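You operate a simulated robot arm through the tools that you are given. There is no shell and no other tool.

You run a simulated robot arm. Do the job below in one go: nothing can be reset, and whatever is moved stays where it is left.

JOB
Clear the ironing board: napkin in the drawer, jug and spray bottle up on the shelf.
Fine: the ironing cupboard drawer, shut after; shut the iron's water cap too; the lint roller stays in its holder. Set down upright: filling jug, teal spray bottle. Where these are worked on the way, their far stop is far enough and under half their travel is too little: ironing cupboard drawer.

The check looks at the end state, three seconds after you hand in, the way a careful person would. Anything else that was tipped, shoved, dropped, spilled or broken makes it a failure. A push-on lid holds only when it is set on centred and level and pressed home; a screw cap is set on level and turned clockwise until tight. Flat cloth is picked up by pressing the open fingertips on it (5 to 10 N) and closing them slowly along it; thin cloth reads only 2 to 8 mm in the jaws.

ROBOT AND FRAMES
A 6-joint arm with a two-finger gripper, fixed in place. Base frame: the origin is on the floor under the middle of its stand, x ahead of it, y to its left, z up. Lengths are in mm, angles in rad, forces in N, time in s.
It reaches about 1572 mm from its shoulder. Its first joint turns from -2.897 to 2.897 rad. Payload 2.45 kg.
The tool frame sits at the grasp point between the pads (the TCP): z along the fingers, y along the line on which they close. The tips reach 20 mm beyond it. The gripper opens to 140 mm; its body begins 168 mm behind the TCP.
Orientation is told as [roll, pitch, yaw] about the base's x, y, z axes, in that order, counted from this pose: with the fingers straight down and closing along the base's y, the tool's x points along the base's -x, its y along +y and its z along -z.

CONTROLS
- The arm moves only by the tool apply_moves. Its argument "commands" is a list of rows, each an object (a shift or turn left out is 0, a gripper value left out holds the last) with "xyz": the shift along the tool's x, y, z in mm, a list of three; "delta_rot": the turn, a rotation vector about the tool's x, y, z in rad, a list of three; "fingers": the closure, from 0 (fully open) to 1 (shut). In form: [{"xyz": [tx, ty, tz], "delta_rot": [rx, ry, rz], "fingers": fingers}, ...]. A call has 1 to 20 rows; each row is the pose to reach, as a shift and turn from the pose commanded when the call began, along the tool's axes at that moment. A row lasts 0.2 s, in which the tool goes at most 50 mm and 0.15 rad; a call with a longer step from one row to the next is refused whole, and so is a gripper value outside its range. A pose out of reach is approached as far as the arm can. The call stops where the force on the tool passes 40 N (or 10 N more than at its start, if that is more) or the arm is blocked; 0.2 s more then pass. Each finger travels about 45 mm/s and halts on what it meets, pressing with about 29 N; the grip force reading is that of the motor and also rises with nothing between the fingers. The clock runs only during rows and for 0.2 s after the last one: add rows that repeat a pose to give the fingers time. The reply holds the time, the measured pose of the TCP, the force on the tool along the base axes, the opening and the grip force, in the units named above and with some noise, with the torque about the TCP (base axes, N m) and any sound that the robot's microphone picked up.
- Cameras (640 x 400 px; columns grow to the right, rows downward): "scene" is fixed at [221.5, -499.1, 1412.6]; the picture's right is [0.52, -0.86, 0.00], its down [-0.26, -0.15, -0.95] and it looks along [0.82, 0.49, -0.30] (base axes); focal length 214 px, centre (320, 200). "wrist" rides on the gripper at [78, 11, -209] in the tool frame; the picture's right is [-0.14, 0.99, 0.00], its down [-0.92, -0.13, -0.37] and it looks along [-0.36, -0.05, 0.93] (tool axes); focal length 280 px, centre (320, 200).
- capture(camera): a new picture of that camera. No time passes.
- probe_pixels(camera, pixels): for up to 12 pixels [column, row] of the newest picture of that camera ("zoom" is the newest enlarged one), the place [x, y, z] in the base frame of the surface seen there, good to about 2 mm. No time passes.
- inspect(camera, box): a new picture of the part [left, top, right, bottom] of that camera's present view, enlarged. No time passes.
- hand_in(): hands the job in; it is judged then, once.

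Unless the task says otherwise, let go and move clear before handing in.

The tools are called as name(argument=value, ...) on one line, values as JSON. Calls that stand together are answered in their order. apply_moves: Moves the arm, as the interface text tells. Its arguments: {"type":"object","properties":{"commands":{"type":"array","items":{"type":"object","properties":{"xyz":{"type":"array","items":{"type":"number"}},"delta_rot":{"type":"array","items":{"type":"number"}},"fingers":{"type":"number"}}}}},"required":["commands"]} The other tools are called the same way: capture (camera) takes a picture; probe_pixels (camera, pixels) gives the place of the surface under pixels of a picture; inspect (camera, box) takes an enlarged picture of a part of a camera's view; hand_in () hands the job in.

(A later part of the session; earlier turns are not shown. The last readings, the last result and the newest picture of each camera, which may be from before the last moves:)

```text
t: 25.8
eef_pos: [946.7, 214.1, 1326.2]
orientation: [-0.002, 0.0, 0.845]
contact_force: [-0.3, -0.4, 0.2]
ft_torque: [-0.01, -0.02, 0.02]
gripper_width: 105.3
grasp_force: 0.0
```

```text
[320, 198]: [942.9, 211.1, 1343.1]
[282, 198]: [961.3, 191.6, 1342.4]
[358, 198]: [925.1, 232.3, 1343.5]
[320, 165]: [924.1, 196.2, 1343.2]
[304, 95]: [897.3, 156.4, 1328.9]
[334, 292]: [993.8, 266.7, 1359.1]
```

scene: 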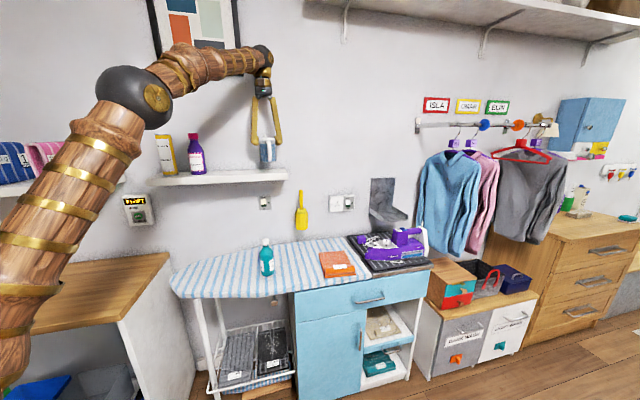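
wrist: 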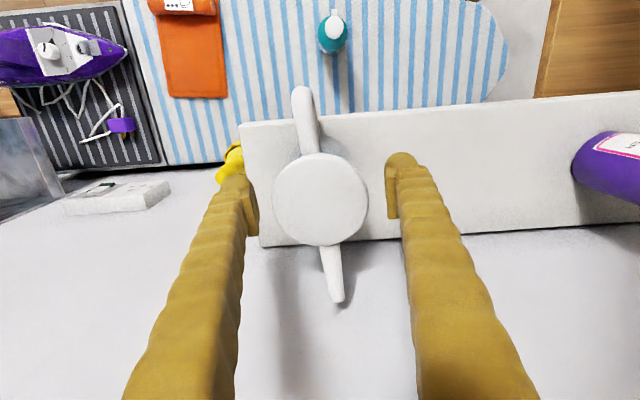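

The jug stands upright on the shelf, with its lid level at 1343 and its centre about (944,213). I will rise straight up, back away from the shelf, and go above the spray bottle.

apply_moves(commands=[{"xyz": [0, 0, -10]}, {"xyz": [0, 0, -35]}, {"xyz": [0, 0, -70]}, {"xyz": [0, 0, -105]}, {"xyz": [0, 0, -135]}, {"xyz": [20, 4, -145]}, {"xyz": [55, 12, -145]}, {"xyz": [95, 21, -145]}, {"xyz": [135, 30, -145]}, {"xyz": [165, 37, -145]}, {"xyz": [177, 40, -130]}, {"xyz": [177, 40, -90]}, {"xyz": [177, 40, -45]}, {"xyz": [177, 40, 0]}, {"xyz": [177, 40, 45]}, {"xyz": [177, 40, 90]}, {"xyz": [177, 40, 135]}, {"xyz": [177, 40, 175]}, {"xyz": [177, 40, 200]}, {"xyz": [177, 40, 206]}])

capture(camera="wrist")

capture(camera="scene")

```text
t: 30.0
eef_pos: [798.3, 108.5, 1120.5]
orientation: [0.0, -0.001, 0.845]
contact_force: [0.6, -0.7, -0.6]
ft_torque: [-0.03, 0.02, 0.0]
gripper_width: 104.8
grasp_force: 0.1
out of reach, approached as far as the arm can: row 4, 5, 6, 7
```

```text
taken
```

wrist: 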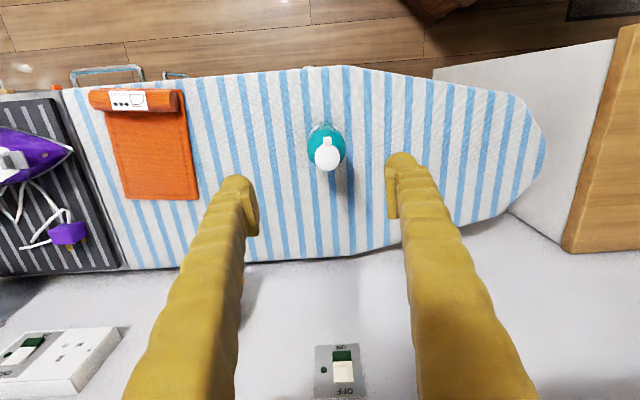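

```text
taken
```

scene: 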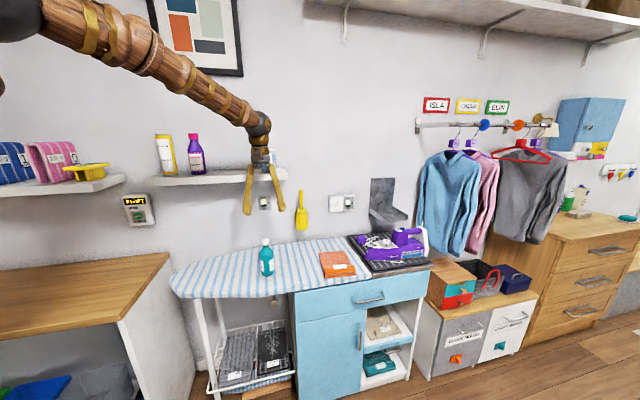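

Some high rows were out of reach, so I will keep below z≈1420 near the shelf. The bottle's head now shows at (327,153). I will probe it and check the jug on the shelf.

inspect(camera="wrist", box=[280, 110, 376, 190])

probe_pixels(camera="zoom", pixels=[[318, 290], [318, 190], [240, 300], [400, 300], [190, 250], [430, 250], [318, 370], [310, 120], [185, 200], [440, 200], [300, 90], [250, 350]])

inspect(camera="scene", box=[220, 100, 316, 220])

```text
5.00 times, centred on (328, 150) of wrist
```

zoom: 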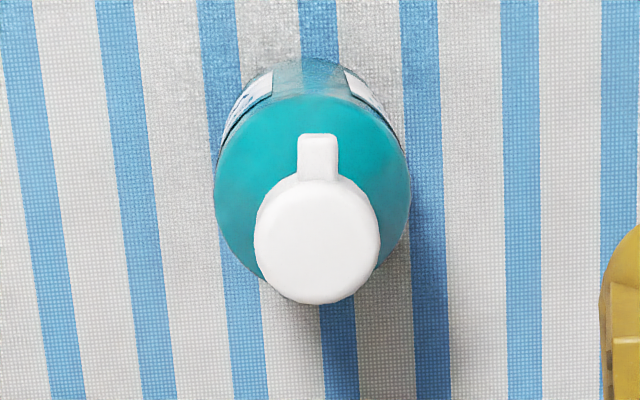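

```text
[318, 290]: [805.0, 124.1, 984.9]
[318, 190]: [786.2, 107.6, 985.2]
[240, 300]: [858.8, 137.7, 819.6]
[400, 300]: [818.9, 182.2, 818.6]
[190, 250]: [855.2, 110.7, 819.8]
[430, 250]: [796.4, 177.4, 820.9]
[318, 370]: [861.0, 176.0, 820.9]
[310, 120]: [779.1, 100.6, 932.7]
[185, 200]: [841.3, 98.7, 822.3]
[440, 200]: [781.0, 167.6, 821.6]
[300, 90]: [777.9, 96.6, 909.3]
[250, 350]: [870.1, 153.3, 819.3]
```

```text
3.33 times, centred on (268, 160) of scene
```

zoom: 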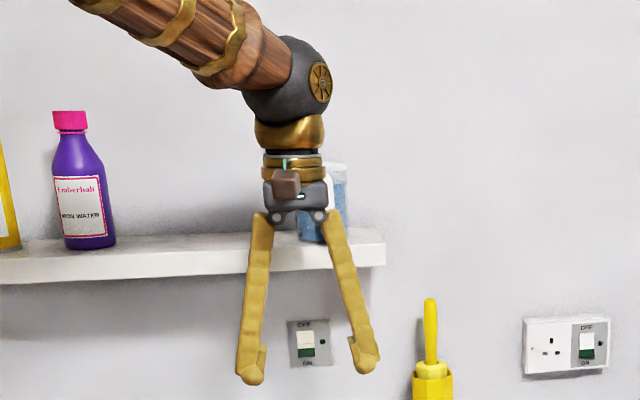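

The board top is z≈820 and the bottle's axis is about (796,116) with its top at 985. The jug on the shelf is fine. I will centre and go down to z≈880 around the bottle body.

apply_moves(commands=[{"xyz": [-2, 3, 20]}, {"xyz": [-4, 7, 50]}, {"xyz": [-4, 7, 85]}, {"xyz": [-4, 7, 120]}, {"xyz": [-4, 7, 155]}, {"xyz": [-4, 7, 190]}, {"xyz": [-4, 7, 220]}, {"xyz": [-4, 7, 240]}, {"xyz": [-4, 7, 240]}])

capture(camera="wrist")

inspect(camera="scene", box=[220, 200, 316, 300])

```text
t: 32.0
eef_pos: [796.8, 115.3, 880.1]
orientation: [0.0, 0.001, 0.844]
contact_force: [0.2, 0.5, 0.4]
ft_torque: [0.01, 0.01, 0.02]
gripper_width: 105.2
grasp_force: 0.1
```

```text
taken
```

wrist: 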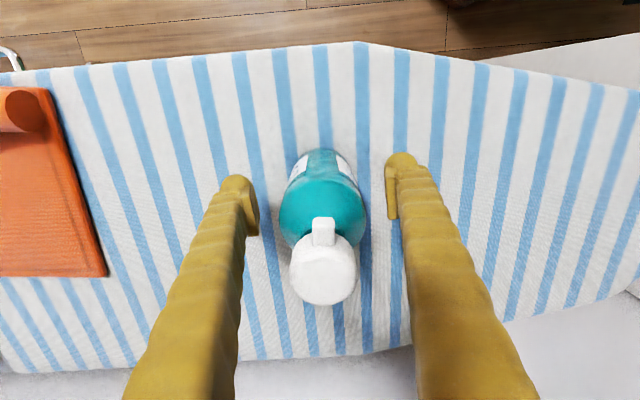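

```text
4.00 times, centred on (268, 250) of scene
```

zoom: 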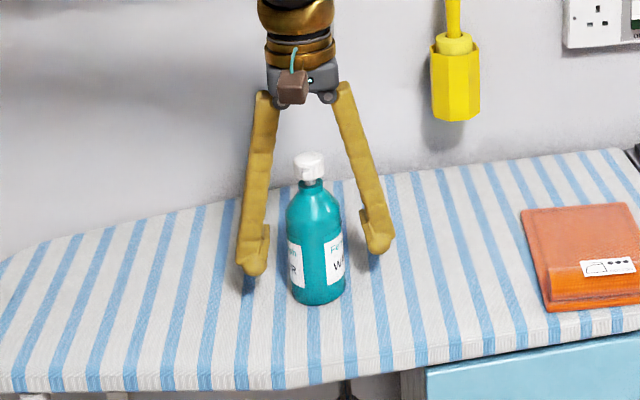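

The bottle is centred between the pads. I will close slowly, let the grip settle, then lift 15 mm slowly to test for slip.

apply_moves(commands=[{"xyz": [0, 0, 0], "fingers": 0.35}, {"xyz": [0, 0, 0], "fingers": 0.45}, {"xyz": [0, 0, 0], "fingers": 0.5}, {"xyz": [0, 0, 0], "fingers": 0.55}, {"xyz": [0, 0, 0], "fingers": 0.65}, {"xyz": [0, 0, 0], "fingers": 0.8}, {"xyz": [0, 0, 0], "fingers": 0.8}, {"xyz": [0, 0, 0], "fingers": 0.8}, {"xyz": [0, 0, 0], "fingers": 0.8}])

apply_moves(commands=[{"xyz": [0, 0, -2], "fingers": 0.8}, {"xyz": [0, 0, -5], "fingers": 0.8}, {"xyz": [0, 0, -8], "fingers": 0.8}, {"xyz": [0, 0, -12], "fingers": 0.8}, {"xyz": [0, 0, -16], "fingers": 0.8}, {"xyz": [0, 0, -20], "fingers": 0.8}, {"xyz": [0, 0, -20], "fingers": 0.8}])

capture(camera="wrist")

probe_pixels(camera="wrist", pixels=[[320, 275], [322, 230], [310, 260], [340, 275]])

```text
t: 34.0
eef_pos: [796.0, 114.7, 879.3]
orientation: [0.0, -0.001, 0.845]
contact_force: [-1.5, -0.9, 1.2]
ft_torque: [-0.08, 0.0, -0.02]
gripper_width: 59.3
grasp_force: 28.8
```

```text
t: 35.6
eef_pos: [798.7, 115.1, 900.9]
orientation: [0.0, 0.002, 0.846]
contact_force: [0.2, 0.2, -2.6]
ft_torque: [-0.01, 0.0, -0.01]
gripper_width: 59.3
grasp_force: 29.1
```

```text
taken
```

wrist: 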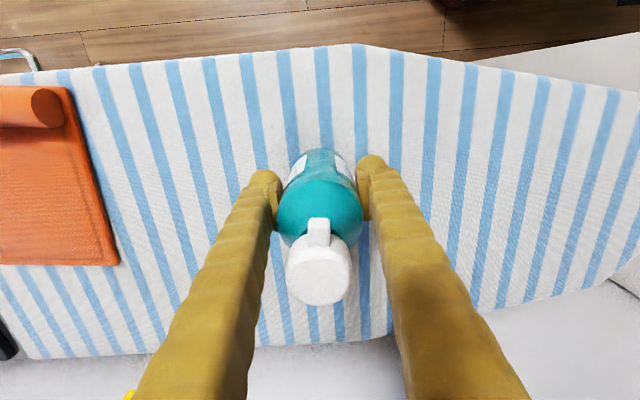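

```text
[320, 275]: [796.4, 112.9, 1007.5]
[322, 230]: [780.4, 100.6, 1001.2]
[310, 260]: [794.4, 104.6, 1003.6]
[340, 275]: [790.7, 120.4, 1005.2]
```

The bottle rose with the grip, its cap now at about 1006, with no slip. I will raise it smoothly to z≈1331, backing off 30 mm from the wall.

apply_moves(commands=[{"xyz": [1, 0, -8], "fingers": 0.8}, {"xyz": [3, 0, -22], "fingers": 0.8}, {"xyz": [7, 0, -44], "fingers": 0.8}, {"xyz": [12, 0, -72], "fingers": 0.8}, {"xyz": [17, 0, -104], "fingers": 0.8}, {"xyz": [22, 0, -138], "fingers": 0.8}, {"xyz": [26, 0, -172], "fingers": 0.8}, {"xyz": [29, 0, -206], "fingers": 0.8}, {"xyz": [30, 0, -240], "fingers": 0.8}, {"xyz": [30, 0, -274], "fingers": 0.8}, {"xyz": [30, 0, -308], "fingers": 0.8}, {"xyz": [30, 0, -342], "fingers": 0.8}, {"xyz": [30, 0, -374], "fingers": 0.8}, {"xyz": [30, 0, -400], "fingers": 0.8}, {"xyz": [30, 0, -418], "fingers": 0.8}, {"xyz": [30, 0, -428], "fingers": 0.8}, {"xyz": [30, 0, -432], "fingers": 0.8}, {"xyz": [30, 0, -432], "fingers": 0.8}])

capture(camera="wrist")

probe_pixels(camera="wrist", pixels=[[320, 275], [322, 230], [310, 260], [340, 275]])

capture(camera="scene")

```text
t: 39.4
eef_pos: [779.4, 92.6, 1331.8]
orientation: [0.0, -0.002, 0.846]
contact_force: [0.1, 0.2, -3.5]
ft_torque: [0.02, 0.0, -0.02]
gripper_width: 59.7
grasp_force: 29.5
```

```text
taken
```

wrist: 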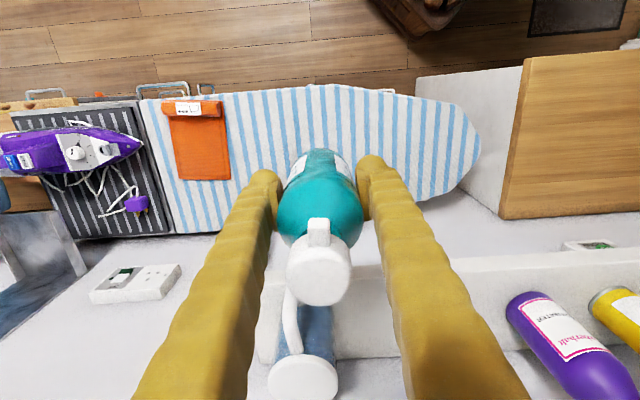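

```text
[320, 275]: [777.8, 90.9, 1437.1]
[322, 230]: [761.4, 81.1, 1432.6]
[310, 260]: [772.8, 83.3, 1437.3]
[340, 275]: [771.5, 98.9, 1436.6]
```

```text
taken
```

scene: 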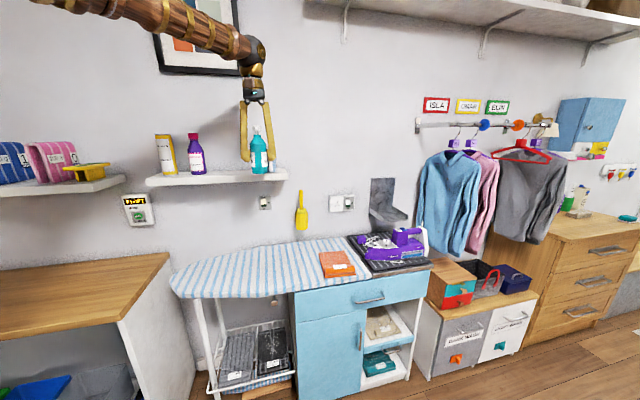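

The bottle is steady at cap z 1437. I will slide sideways to s≈365, between the purple bottle and the jug, then forward over the shelf.

apply_moves(commands=[{"xyz": [-1, 4, 0], "fingers": 0.8}, {"xyz": [-3, 14, 0], "fingers": 0.8}, {"xyz": [-7, 32, 0], "fingers": 0.8}, {"xyz": [-13, 56, 0], "fingers": 0.8}, {"xyz": [-19, 80, 0], "fingers": 0.8}, {"xyz": [-24, 100, 0], "fingers": 0.8}, {"xyz": [-28, 112, 0], "fingers": 0.8}, {"xyz": [-34, 115.4, 0], "fingers": 0.8}, {"xyz": [-46, 114.6, 0], "fingers": 0.8}, {"xyz": [-63, 113.5, 0], "fingers": 0.8}, {"xyz": [-86, 112, 0], "fingers": 0.8}, {"xyz": [-112, 110.3, 0], "fingers": 0.8}, {"xyz": [-138, 108.6, 0], "fingers": 0.8}, {"xyz": [-163, 106.9, 0], "fingers": 0.8}, {"xyz": [-186, 105.4, 0], "fingers": 0.8}, {"xyz": [-204, 104.2, 0], "fingers": 0.8}, {"xyz": [-217, 103.3, 0], "fingers": 0.8}, {"xyz": [-223, 102.9, 0], "fingers": 0.8}, {"xyz": [-223, 102.9, 0], "fingers": 0.8}])

capture(camera="wrist")

inspect(camera="scene", box=[140, 60, 316, 220])

```text
t: 43.4
eef_pos: [848.0, 327.9, 1331.1]
orientation: [0.001, -0.001, 0.844]
contact_force: [0.3, 0.6, -2.7]
ft_torque: [-0.01, -0.01, 0.01]
gripper_width: 59.2
grasp_force: 29.3
```

```text
taken
```

wrist: 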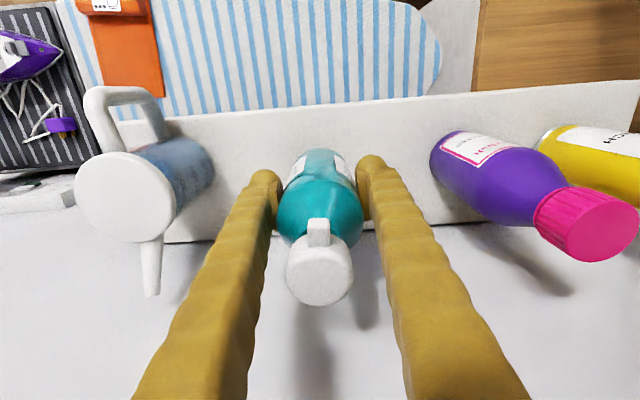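

```text
2.50 times, centred on (228, 140) of scene
```

zoom: 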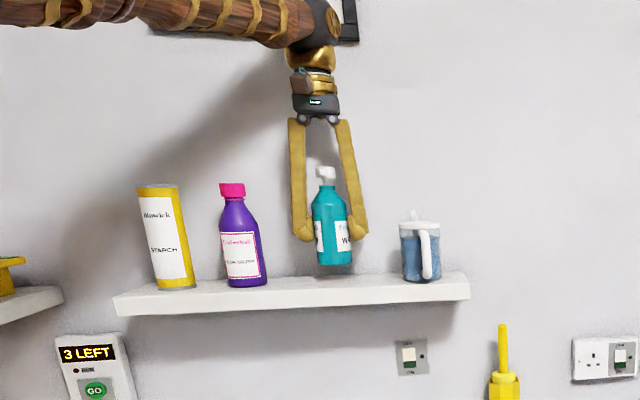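

The bottle is clear on both sides, over the shelf with about 32 mm to go. I will lower it gently to contact.

apply_moves(commands=[{"xyz": [0, 0, 5], "fingers": 0.8}, {"xyz": [0, 0, 13], "fingers": 0.8}, {"xyz": [0, 0, 21], "fingers": 0.8}, {"xyz": [0, 0, 26], "fingers": 0.8}, {"xyz": [0, 0, 29], "fingers": 0.8}, {"xyz": [0, 0, 31], "fingers": 0.8}, {"xyz": [0, 0, 32], "fingers": 0.8}, {"xyz": [0, 0, 32], "fingers": 0.8}])

inspect(camera="scene", box=[200, 120, 296, 200])

```text
t: 45.2
eef_pos: [848.2, 327.7, 1300.6]
orientation: [0.001, 0.0, 0.844]
contact_force: [-0.6, -0.6, -2.6]
ft_torque: [0.03, 0.01, 0.01]
gripper_width: 59.2
grasp_force: 28.8
```

```text
5.00 times, centred on (248, 160) of scene
```

zoom: 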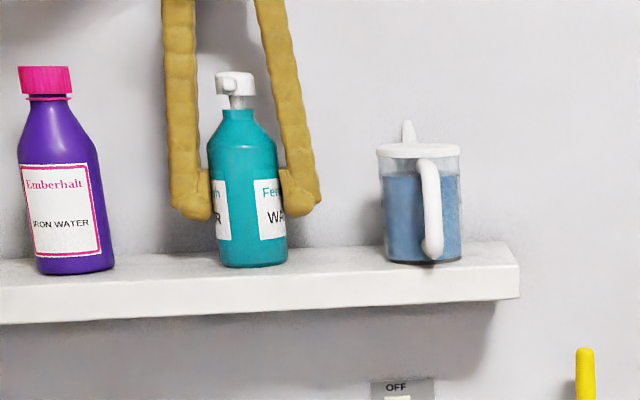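

Still 2.6 N of weight is hanging and there is no contact yet. I will lower another 1 mm at a time.

apply_moves(commands=[{"xyz": [0, 0, 0.7], "fingers": 0.8}, {"xyz": [0, 0, 1.4], "fingers": 0.8}, {"xyz": [0, 0, 1.4], "fingers": 0.8}])

```text
t: 46.0
eef_pos: [847.5, 328.6, 1300.4]
orientation: [-0.003, -0.001, 0.845]
contact_force: [-0.3, -0.7, 3.0]
ft_torque: [-0.18, -0.11, -0.03]
gripper_width: 59.0
grasp_force: 28.8
```

Contact is made, with the force turned to +3 N. I will open the fingers slowly to 105 mm.

apply_moves(commands=[{"xyz": [0, 0, 0], "fingers": 0.6}, {"xyz": [0, 0, 0], "fingers": 0.56}, {"xyz": [0, 0, 0], "fingers": 0.53}, {"xyz": [0, 0, 0], "fingers": 0.48}, {"xyz": [0, 0, 0], "fingers": 0.42}, {"xyz": [0, 0, 0], "fingers": 0.35}, {"xyz": [0, 0, 0], "fingers": 0.28}, {"xyz": [0, 0, 0], "fingers": 0.25}, {"xyz": [0, 0, 0], "fingers": 0.25}])

capture(camera="wrist")

inspect(camera="scene", box=[200, 120, 296, 200])

```text
t: 48.0
eef_pos: [848.4, 328.4, 1299.3]
orientation: [0.0, 0.001, 0.845]
contact_force: [-0.1, -0.1, 0.0]
ft_torque: [-0.02, -0.02, 0.01]
gripper_width: 104.8
grasp_force: 0.0
```

```text
taken
```

wrist: 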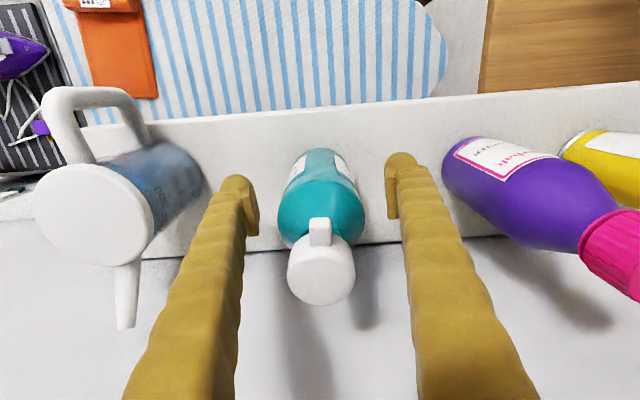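

```text
5.00 times, centred on (248, 160) of scene
```

zoom: 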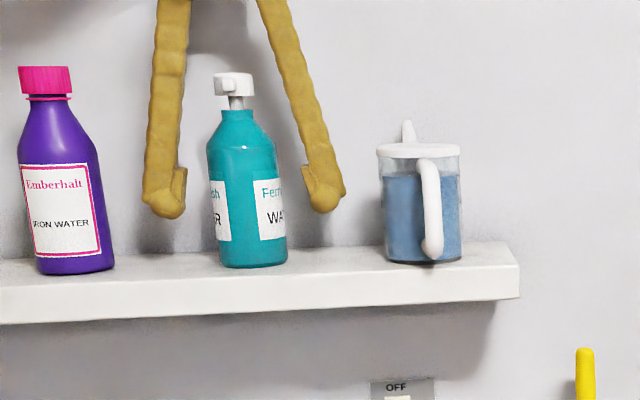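

The bottle stands upright and the fingers are clear of it. I will retreat straight back from the shelf, away from the wall.

apply_moves(commands=[{"xyz": [8, 0.5, 0]}, {"xyz": [24, 1.6, 0]}, {"xyz": [48, 3.2, 0]}, {"xyz": [80, 5.3, 0]}, {"xyz": [115, 7.6, 0]}, {"xyz": [150, 9.9, 0]}, {"xyz": [180, 11.9, 0]}, {"xyz": [200, 13.2, 0]}, {"xyz": [200, 13.2, 0]}])

inspect(camera="scene", box=[140, 100, 316, 220])

capture(camera="wrist")

```text
t: 50.0
eef_pos: [705.0, 189.5, 1299.0]
orientation: [0.001, 0.0, 0.845]
contact_force: [0.6, 0.3, 0.1]
ft_torque: [-0.02, 0.03, -0.01]
gripper_width: 105.2
grasp_force: 0.0
```

```text
3.33 times, centred on (228, 160) of scene
```

zoom: 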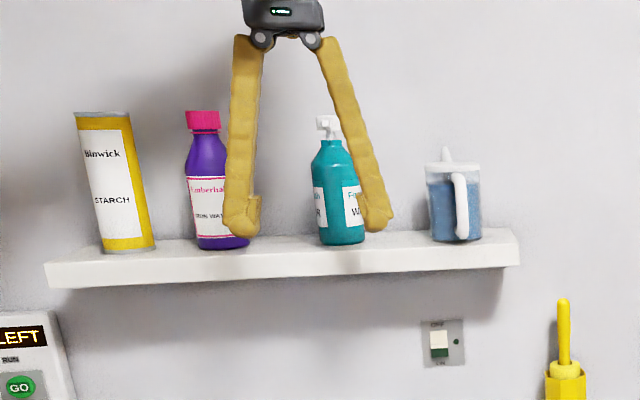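

```text
taken
```

wrist: 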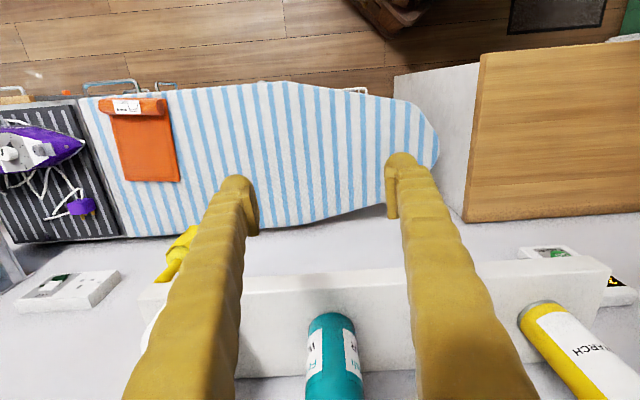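

Both shelf items stand correctly. Next I will travel over to the iron and hover for a close look at the filler cap.

apply_moves(commands=[{"xyz": [1, -10, 4]}, {"xyz": [3, -32, 12]}, {"xyz": [6, -68, 26]}, {"xyz": [10, -108, 42]}, {"xyz": [14, -150, 60]}, {"xyz": [18, -192, 78]}, {"xyz": [22, -234, 96]}, {"xyz": [26, -276, 114]}, {"xyz": [30, -318, 132]}, {"xyz": [34, -360, 150]}, {"xyz": [38, -402, 168]}, {"xyz": [42, -444, 186]}, {"xyz": [45, -486, 202]}, {"xyz": [48, -526, 216]}, {"xyz": [51, -560, 228]}, {"xyz": [53, -585, 236]}, {"xyz": [53, -595, 240]}, {"xyz": [53, -595, 240]}])

capture(camera="wrist")

capture(camera="scene")

```text
t: 53.8
eef_pos: [1115.2, -246.4, 1058.6]
orientation: [-0.002, 0.0, 0.845]
contact_force: [0.6, -0.5, -0.1]
ft_torque: [-0.01, -0.02, -0.01]
gripper_width: 104.8
grasp_force: 0.1
```

```text
taken
```

wrist: 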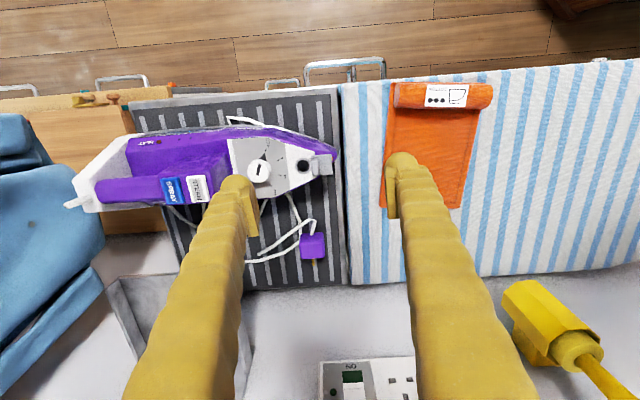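

```text
taken
```

scene: 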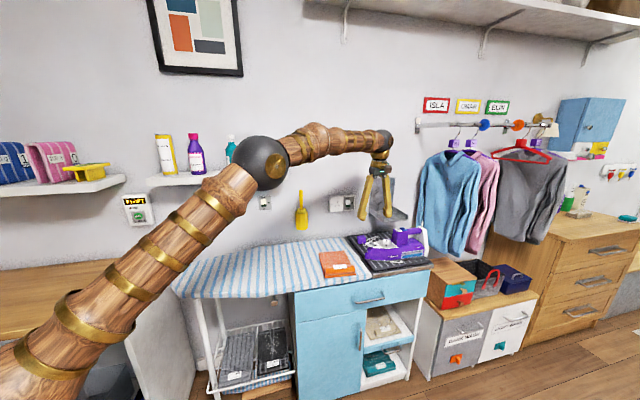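

inspect(camera="wrist", box=[264, 130, 352, 190])

probe_pixels(camera="zoom", pixels=[[290, 250], [310, 250], [375, 200], [375, 260], [375, 310], [440, 200], [480, 200], [420, 230], [480, 300], [410, 290], [350, 240], [230, 250]])

inspect(camera="scene", box=[358, 230, 402, 258])

```text
6.67 times, centred on (308, 160) of wrist
```

zoom: 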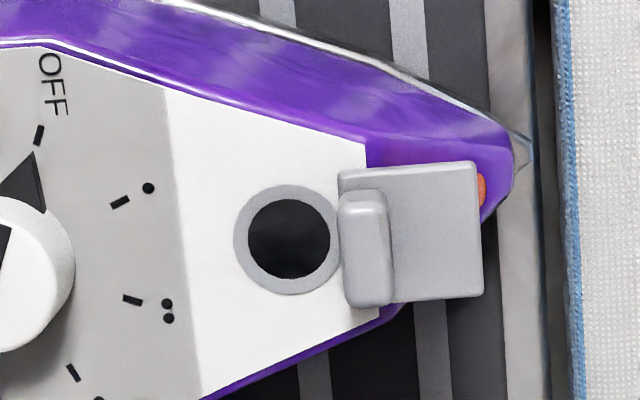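

```text
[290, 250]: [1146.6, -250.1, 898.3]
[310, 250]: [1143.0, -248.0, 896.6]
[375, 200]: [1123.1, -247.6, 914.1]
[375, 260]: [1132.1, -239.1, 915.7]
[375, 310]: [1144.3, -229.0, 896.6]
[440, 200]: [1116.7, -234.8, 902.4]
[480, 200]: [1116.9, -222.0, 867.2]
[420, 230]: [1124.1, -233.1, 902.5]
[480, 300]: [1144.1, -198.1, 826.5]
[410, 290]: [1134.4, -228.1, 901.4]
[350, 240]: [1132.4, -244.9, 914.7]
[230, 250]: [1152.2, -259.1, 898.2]
```

```text
14.29 times, centred on (380, 244) of scene
```

zoom: 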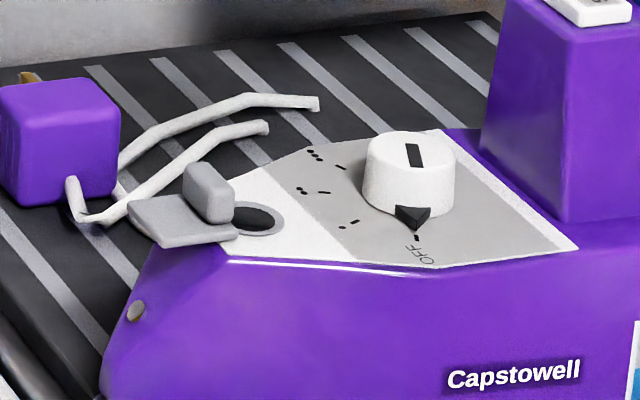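

The cap is a flat sliding plate at z 902 with a raised tab at (367,248 in the zoom), which must slide about 25 mm toward the knob to cover the hole. I will close the fingers and hover on the nose side of the tab.

apply_moves(commands=[{"xyz": [-3, 7, 10], "delta_rot": [0, 0, 0.02], "fingers": 0.5}, {"xyz": [-8, 16, 20], "delta_rot": [0, 0, 0.04], "fingers": 0.8}, {"xyz": [-13, 26, 30], "delta_rot": [0, 0, 0.065], "fingers": 1.0}, {"xyz": [-16.7, 33.4, 40], "delta_rot": [0, 0, 0.065], "fingers": 1.0}, {"xyz": [-16.7, 33.4, 50], "delta_rot": [0, 0, 0.065], "fingers": 1.0}, {"xyz": [-16.7, 33.4, 60], "delta_rot": [0, 0, 0.065], "fingers": 1.0}, {"xyz": [-16.7, 33.4, 60], "delta_rot": [0, 0, 0.065], "fingers": 1.0}, {"xyz": [-16.7, 33.4, 60], "delta_rot": [0, 0, 0.065], "fingers": 1.0}])

capture(camera="wrist")

inspect(camera="scene", box=[345, 195, 441, 275])

```text
t: 55.6
eef_pos: [1103.0, -212.0, 998.8]
orientation: [0.0, 0.001, 0.78]
contact_force: [-0.4, -0.2, 0.3]
ft_torque: [-0.02, -0.03, 0.01]
gripper_width: 0.0
grasp_force: 29.2
```

```text
taken
```

wrist: 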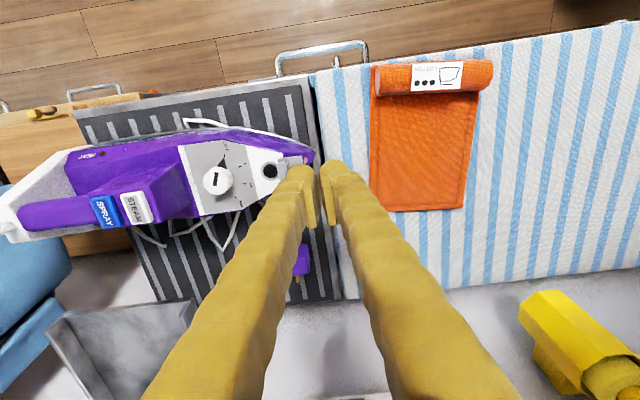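

```text
5.00 times, centred on (393, 235) of scene
```

zoom: 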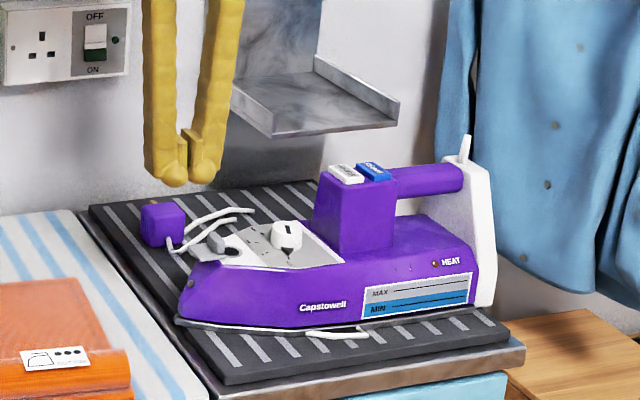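

The fingers are closed with the tip at about (300,175), just on the nose side of the tab. I will probe the leading finger's outer side and the tab position.

inspect(camera="wrist", box=[240, 130, 368, 210])

probe_pixels(camera="zoom", pixels=[[255, 210], [265, 190], [300, 180], [290, 250], [240, 240], [420, 180], [480, 200], [210, 150], [230, 150], [150, 200], [250, 140], [300, 140]])

```text
5.00 times, centred on (304, 170) of wrist
```

zoom: 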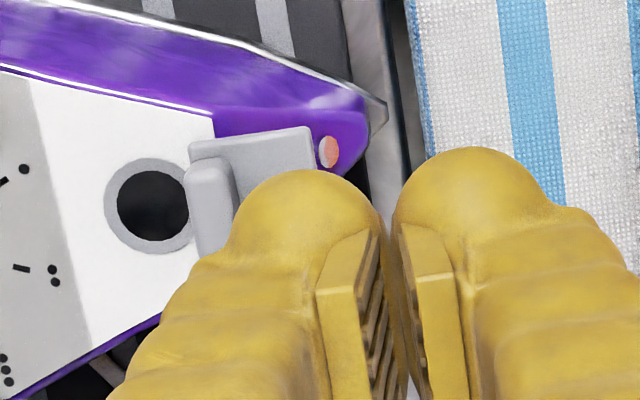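

```text
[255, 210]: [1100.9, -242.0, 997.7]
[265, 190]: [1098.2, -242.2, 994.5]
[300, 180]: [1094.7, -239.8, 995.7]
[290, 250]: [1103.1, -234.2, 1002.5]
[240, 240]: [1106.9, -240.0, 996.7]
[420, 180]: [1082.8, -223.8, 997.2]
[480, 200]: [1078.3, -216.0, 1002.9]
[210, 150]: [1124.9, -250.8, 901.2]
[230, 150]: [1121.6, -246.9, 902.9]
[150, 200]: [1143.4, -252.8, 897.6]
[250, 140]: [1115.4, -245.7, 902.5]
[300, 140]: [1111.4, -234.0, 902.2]
```

The leading finger's outer side is about 24 mm ahead of the TCP, still short of the tab. I will descend so the tips sit just above the plate at z≈906, then check.

apply_moves(commands=[{"xyz": [0, 0, 15], "fingers": 1.0}, {"xyz": [0, 0, 30], "fingers": 1.0}, {"xyz": [0, 0, 45], "fingers": 1.0}, {"xyz": [0, 0, 57], "fingers": 1.0}, {"xyz": [0, 0, 66], "fingers": 1.0}, {"xyz": [0, 0, 72], "fingers": 1.0}, {"xyz": [0, 0, 72], "fingers": 1.0}])

inspect(camera="wrist", box=[224, 120, 352, 200])

inspect(camera="scene", box=[350, 215, 414, 263])

```text
t: 57.2
eef_pos: [1102.0, -213.4, 927.7]
orientation: [-0.001, -0.001, 0.779]
contact_force: [-1.1, -0.3, 0.9]
ft_torque: [-0.04, 0.02, -0.02]
gripper_width: 0.0
grasp_force: 29.3
```

```text
5.00 times, centred on (288, 160) of wrist
```

zoom: 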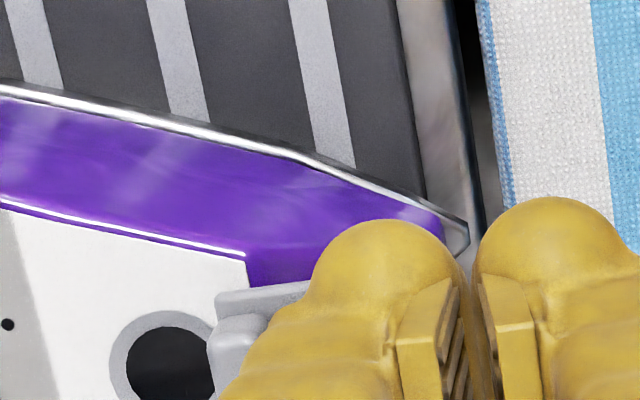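

```text
8.33 times, centred on (382, 239) of scene
```

zoom: 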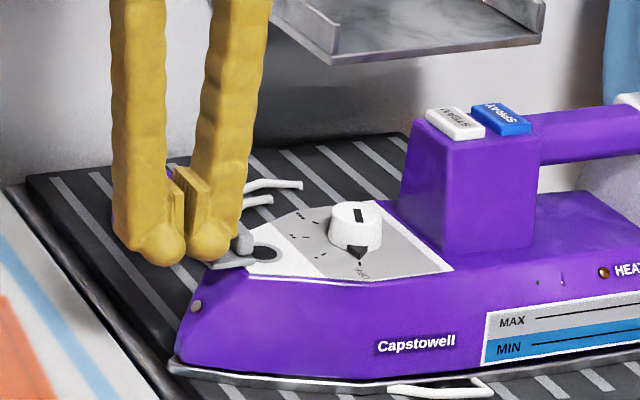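

The fingertip is above the plate and just nose-side of the tab. I will push toward the knob in small steps and watch the force.

apply_moves(commands=[{"xyz": [0, -3, 0], "fingers": 1.0}, {"xyz": [0, -6, 0], "fingers": 1.0}, {"xyz": [0, -9, 0], "fingers": 1.0}, {"xyz": [0, -12, 0], "fingers": 1.0}, {"xyz": [0, -15, 0], "fingers": 1.0}])

inspect(camera="scene", box=[350, 215, 414, 263])

inspect(camera="wrist", box=[200, 120, 344, 210])

```text
t: 58.4
eef_pos: [1113.5, -223.7, 927.9]
orientation: [0.0, 0.001, 0.781]
contact_force: [0.0, -0.5, 0.3]
ft_torque: [-0.04, -0.01, 0.02]
gripper_width: 0.0
grasp_force: 29.3
```

```text
8.33 times, centred on (382, 239) of scene
```

zoom: 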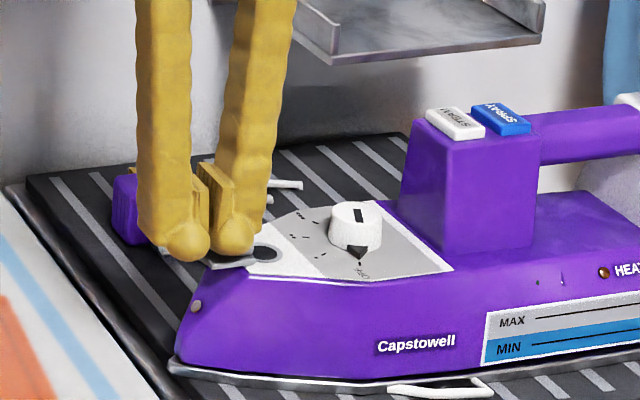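

```text
4.44 times, centred on (272, 165) of wrist
```

zoom: 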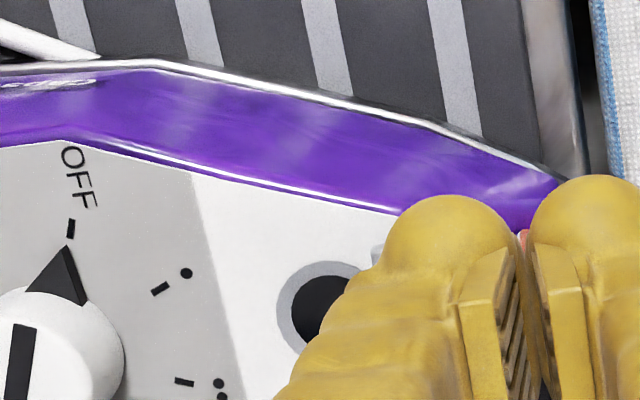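

There is no contact force yet, and the tab is hidden behind the finger. I will continue 8 mm more in small steps.

apply_moves(commands=[{"xyz": [0, -2, 0], "fingers": 1.0}, {"xyz": [0, -4, 0], "fingers": 1.0}, {"xyz": [0, -6, 0], "fingers": 1.0}, {"xyz": [0, -8, 0], "fingers": 1.0}])

inspect(camera="scene", box=[350, 215, 414, 263])

inspect(camera="wrist", box=[200, 120, 344, 210])

```text
t: 59.4
eef_pos: [1118.9, -228.6, 927.9]
orientation: [0.0, -0.001, 0.78]
contact_force: [-0.5, 1.1, 0.8]
ft_torque: [0.03, 0.02, -0.04]
gripper_width: 0.0
grasp_force: 28.9
```

```text
8.33 times, centred on (382, 239) of scene
```

zoom: 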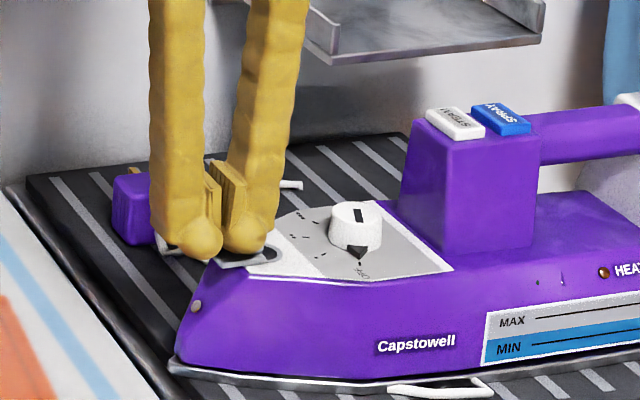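

```text
4.44 times, centred on (272, 165) of wrist
```

zoom: 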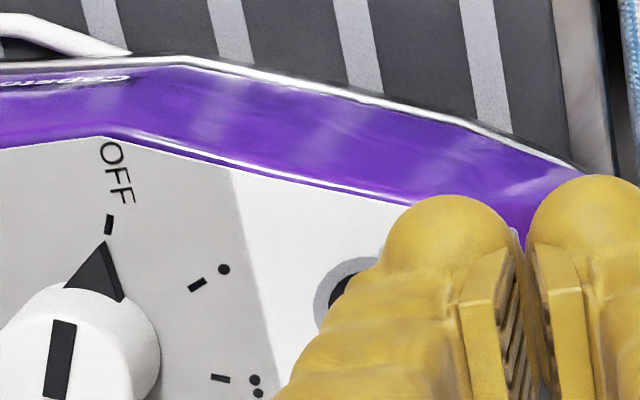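

A slight resistance of about 1 N has appeared along the push, so the tab is likely being moved. I will continue and keep watching.

apply_moves(commands=[{"xyz": [0, -2, 0], "fingers": 1.0}, {"xyz": [0, -4, 0], "fingers": 1.0}, {"xyz": [0, -6, 0], "fingers": 1.0}])

inspect(camera="scene", box=[350, 215, 414, 263])

inspect(camera="wrist", box=[200, 120, 344, 210])

```text
t: 60.2
eef_pos: [1121.7, -233.1, 926.7]
orientation: [0.001, 0.002, 0.78]
contact_force: [-0.4, -0.6, -0.5]
ft_torque: [-0.03, 0.02, 0.0]
gripper_width: 0.0
grasp_force: 29.1
```

```text
8.33 times, centred on (382, 239) of scene
```

zoom: 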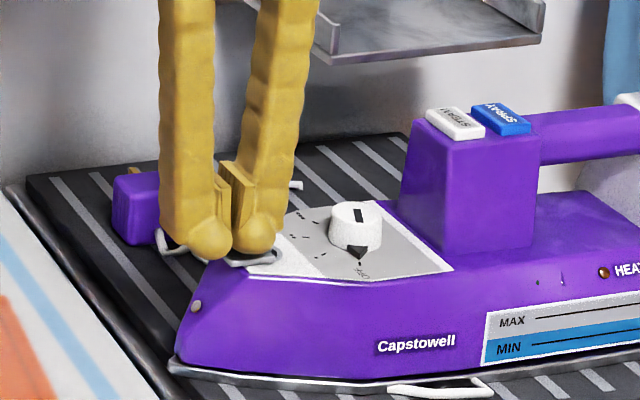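

```text
4.44 times, centred on (272, 165) of wrist
```

zoom: 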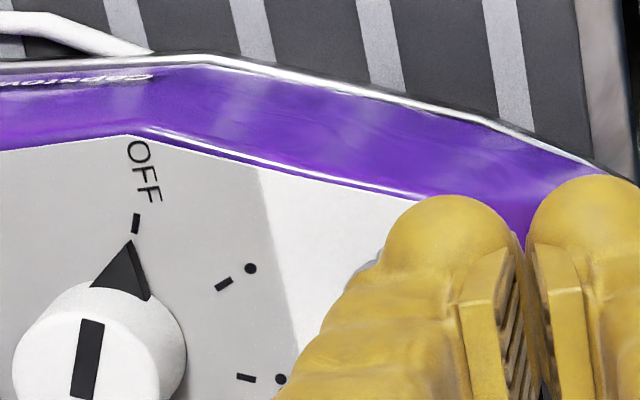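

I cannot see the tab past the finger, so I will back off toward the nose, rise, and look at what moved.

apply_moves(commands=[{"xyz": [0, 5, 0], "fingers": 1.0}, {"xyz": [0, 12, -5], "fingers": 1.0}, {"xyz": [0, 25, -20], "fingers": 1.0}, {"xyz": [0, 45, -45], "fingers": 1.0}, {"xyz": [0, 55, -80], "fingers": 1.0}, {"xyz": [0, 55, -80], "fingers": 1.0}])

inspect(camera="scene", box=[350, 215, 414, 263])

inspect(camera="wrist", box=[220, 110, 348, 200])

```text
t: 61.6
eef_pos: [1081.0, -193.6, 1006.0]
orientation: [0.0, 0.0, 0.781]
contact_force: [1.2, 0.2, 1.1]
ft_torque: [-0.01, 0.01, 0.01]
gripper_width: 0.1
grasp_force: 29.2
```

```text
8.33 times, centred on (382, 239) of scene
```

zoom: 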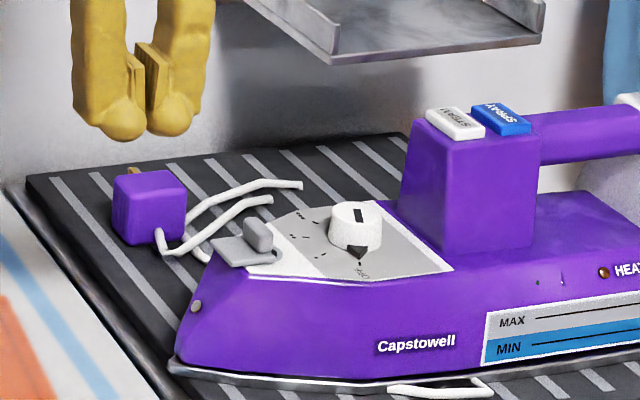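

```text
4.44 times, centred on (284, 155) of wrist
```

zoom: 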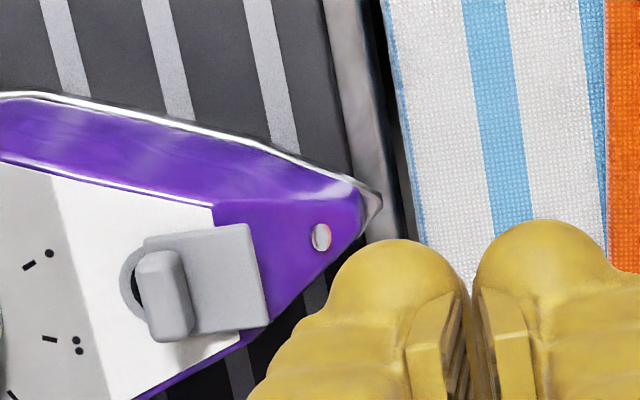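

The cap is sliding: the tab moved toward the knob and only a sliver of the hole shows at (130,285). I will go back and push about 8 mm more.

apply_moves(commands=[{"xyz": [0, -20, 20], "fingers": 1.0}, {"xyz": [0, -38, 45], "fingers": 1.0}, {"xyz": [0, -42, 65], "fingers": 1.0}, {"xyz": [0, -42, 76], "fingers": 1.0}, {"xyz": [0, -44, 79.5], "fingers": 1.0}, {"xyz": [0, -48, 79.5], "fingers": 1.0}, {"xyz": [0, -52, 79.5], "fingers": 1.0}, {"xyz": [0, -55, 79.5], "fingers": 1.0}, {"xyz": [0, -57, 79.5], "fingers": 1.0}, {"xyz": [0, -59, 79.5], "fingers": 1.0}, {"xyz": [0, -61, 79.5], "fingers": 1.0}])

inspect(camera="scene", box=[350, 215, 414, 263])

```text
t: 64.0
eef_pos: [1126.9, -238.0, 927.5]
orientation: [0.0, 0.001, 0.78]
contact_force: [-0.2, 0.3, 0.3]
ft_torque: [0.02, 0.02, 0.03]
gripper_width: 0.2
grasp_force: 28.7
```

```text
8.33 times, centred on (382, 239) of scene
```

zoom: 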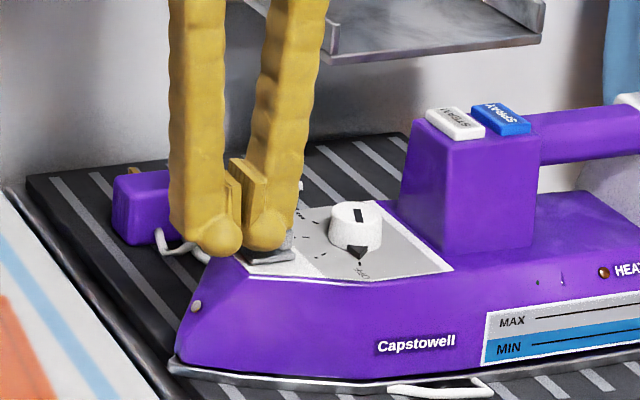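

Resistance is still near zero at s≈962. I will push a further 3 mm in 1 mm steps and read the force.

apply_moves(commands=[{"xyz": [0, -1, 0], "fingers": 1.0}, {"xyz": [0, -2, 0], "fingers": 1.0}])

apply_moves(commands=[{"xyz": [0, -1, 0], "fingers": 1.0}])

inspect(camera="scene", box=[350, 215, 414, 263])

```text
t: 64.6
eef_pos: [1127.3, -238.9, 927.8]
orientation: [0.001, 0.001, 0.78]
contact_force: [-0.4, -0.8, -0.5]
ft_torque: [0.01, -0.03, -0.02]
gripper_width: 0.1
grasp_force: 29.5
```

```text
t: 65.0
eef_pos: [1129.0, -240.3, 927.3]
orientation: [0.0, 0.001, 0.779]
contact_force: [0.2, -0.4, -0.5]
ft_torque: [-0.01, -0.02, 0.01]
gripper_width: 0.1
grasp_force: 29.5
```

```text
8.33 times, centred on (382, 239) of scene
```

zoom: 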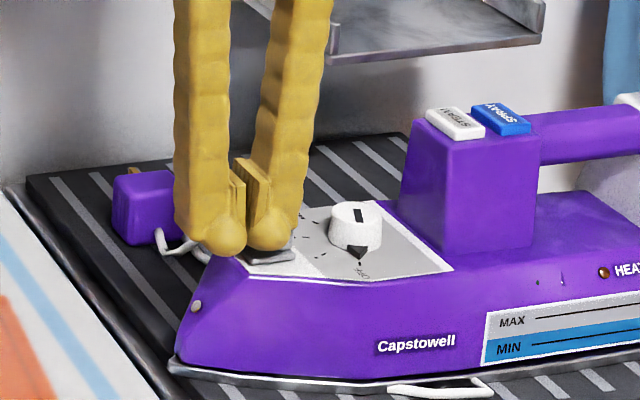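

The force is still flat, with no stop felt. I will back off and look at how well the hole is covered.

apply_moves(commands=[{"xyz": [0, 5, 0], "fingers": 1.0}, {"xyz": [0, 14, -5], "fingers": 1.0}, {"xyz": [0, 30, -25], "fingers": 1.0}, {"xyz": [0, 50, -50], "fingers": 1.0}, {"xyz": [0, 65, -80], "fingers": 1.0}, {"xyz": [0, 65, -80], "fingers": 1.0}])

inspect(camera="scene", box=[350, 215, 414, 263])

inspect(camera="wrist", box=[210, 110, 338, 200])

```text
t: 66.4
eef_pos: [1082.3, -192.8, 1009.6]
orientation: [-0.002, 0.002, 0.779]
contact_force: [1.0, 0.4, 0.0]
ft_torque: [0.01, 0.03, -0.02]
gripper_width: 0.0
grasp_force: 28.9
```

```text
8.33 times, centred on (382, 239) of scene
```

zoom: 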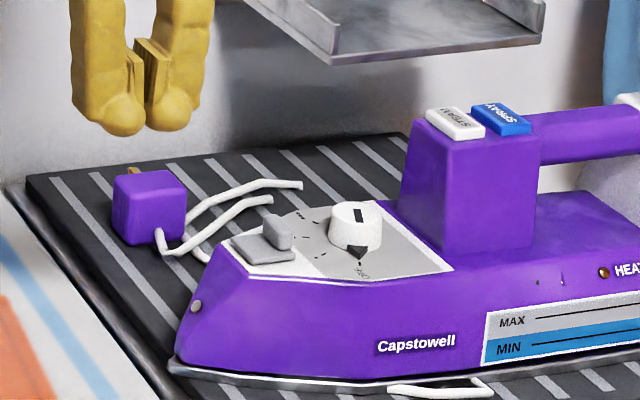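

```text
4.44 times, centred on (274, 155) of wrist
```

zoom: 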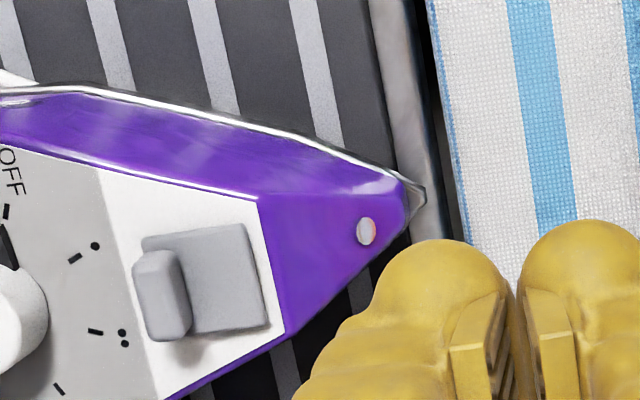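

The hole is now fully hidden under the plate. I will probe the plate edges to confirm it is centred over the hole at about (1145,-251).

probe_pixels(camera="zoom", pixels=[[150, 245], [240, 230], [262, 320], [195, 325], [165, 265], [175, 320], [210, 280], [225, 260], [245, 300], [255, 265], [190, 240], [20, 310]])

```text
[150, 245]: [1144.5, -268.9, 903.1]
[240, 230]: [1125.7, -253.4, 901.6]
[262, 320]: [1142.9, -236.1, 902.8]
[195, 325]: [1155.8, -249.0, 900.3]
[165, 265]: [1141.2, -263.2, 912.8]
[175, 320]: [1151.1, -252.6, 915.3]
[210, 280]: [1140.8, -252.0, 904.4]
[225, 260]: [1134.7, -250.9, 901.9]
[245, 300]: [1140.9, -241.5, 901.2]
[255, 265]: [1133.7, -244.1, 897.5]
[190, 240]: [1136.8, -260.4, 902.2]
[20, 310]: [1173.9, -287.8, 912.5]
```

The plate spans s≈971–997, centred on the hole at s≈984, so the hole is covered. I will nudge once more, gently, to see whether there is an end stop a millimetre or two further.

apply_moves(commands=[{"xyz": [0, -20, 20], "fingers": 1.0}, {"xyz": [0, -40, 45], "fingers": 1.0}, {"xyz": [0, -46, 65], "fingers": 1.0}, {"xyz": [0, -47, 78], "fingers": 1.0}, {"xyz": [0, -50, 82.5], "fingers": 1.0}, {"xyz": [0, -56, 82.5], "fingers": 1.0}, {"xyz": [0, -61, 82.5], "fingers": 1.0}, {"xyz": [0, -64, 82.5], "fingers": 1.0}, {"xyz": [0, -66, 82.5], "fingers": 1.0}, {"xyz": [0, -66, 82.5], "fingers": 1.0}])

apply_moves(commands=[{"xyz": [0, -1, 0], "fingers": 1.0}])

apply_moves(commands=[{"xyz": [0, -1, 0], "fingers": 1.0}])

```text
t: 68.6
eef_pos: [1128.4, -240.0, 925.2]
orientation: [0.001, 0.0, 0.779]
contact_force: [-3.2, 3.6, 0.5]
ft_torque: [0.03, 0.03, 0.06]
gripper_width: 0.1
grasp_force: 29.3
```

```text
t: 69.0
eef_pos: [1129.6, -241.5, 927.2]
orientation: [0.0, 0.0, 0.782]
contact_force: [-3.0, 5.1, 0.3]
ft_torque: [0.05, 0.03, 0.02]
gripper_width: 0.0
grasp_force: 28.6
```

```text
t: 69.4
eef_pos: [1130.7, -241.0, 925.6]
orientation: [-0.002, 0.0, 0.78]
contact_force: [-2.9, 3.8, -0.2]
ft_torque: [0.07, 0.03, 0.01]
gripper_width: 0.0
grasp_force: 28.7
```

About 5 N of resistance now, so the cap is at its end stop. I will stop pushing, back off, rise, and check both the iron and the cap.

apply_moves(commands=[{"xyz": [0, 5, 0], "fingers": 1.0}, {"xyz": [0, 14, -5], "fingers": 1.0}, {"xyz": [0, 30, -25], "fingers": 1.0}, {"xyz": [0, 50, -50], "fingers": 1.0}, {"xyz": [0, 65, -90], "fingers": 1.0}, {"xyz": [0, 65, -120], "fingers": 1.0}])

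inspect(camera="scene", box=[345, 215, 441, 275])

probe_pixels(camera="zoom", pixels=[[272, 180], [150, 245], [240, 225], [110, 165], [500, 300], [500, 100], [360, 95], [130, 290], [540, 250], [205, 205], [240, 190], [320, 275]])

capture(camera="wrist")

```text
t: 70.8
eef_pos: [1084.7, -195.3, 1044.1]
orientation: [0.001, -0.001, 0.78]
contact_force: [-0.2, 0.7, -0.6]
ft_torque: [0.01, 0.03, 0.03]
gripper_width: 0.0
grasp_force: 29.0
```

```text
6.67 times, centred on (393, 245) of scene
```

zoom: 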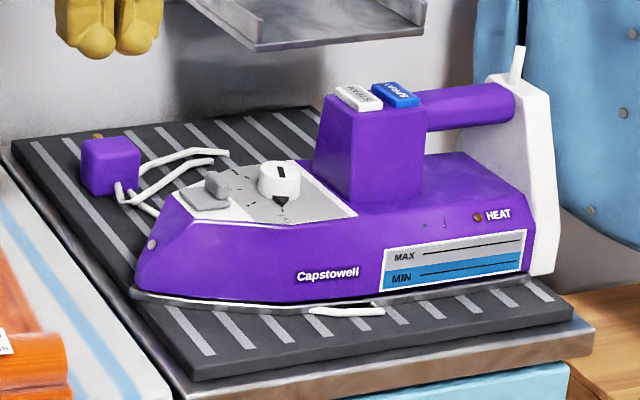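

```text
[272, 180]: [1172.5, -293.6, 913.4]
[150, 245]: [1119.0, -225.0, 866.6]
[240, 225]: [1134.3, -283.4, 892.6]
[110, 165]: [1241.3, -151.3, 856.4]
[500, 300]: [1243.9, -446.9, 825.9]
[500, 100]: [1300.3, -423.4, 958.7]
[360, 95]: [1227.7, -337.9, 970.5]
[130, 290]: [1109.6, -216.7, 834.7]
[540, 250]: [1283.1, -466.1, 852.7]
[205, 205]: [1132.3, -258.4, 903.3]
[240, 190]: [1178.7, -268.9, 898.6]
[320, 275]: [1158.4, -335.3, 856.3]
```

```text
taken
```

wrist: 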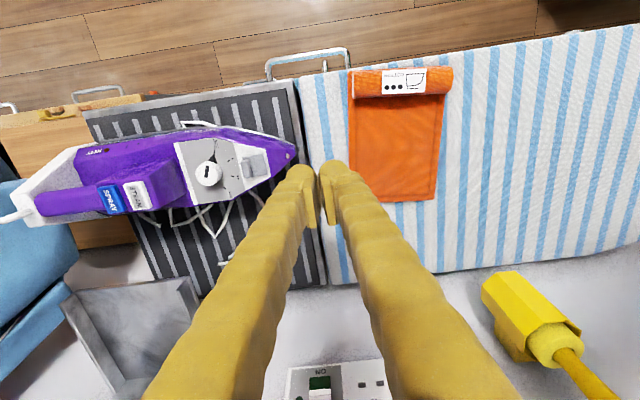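

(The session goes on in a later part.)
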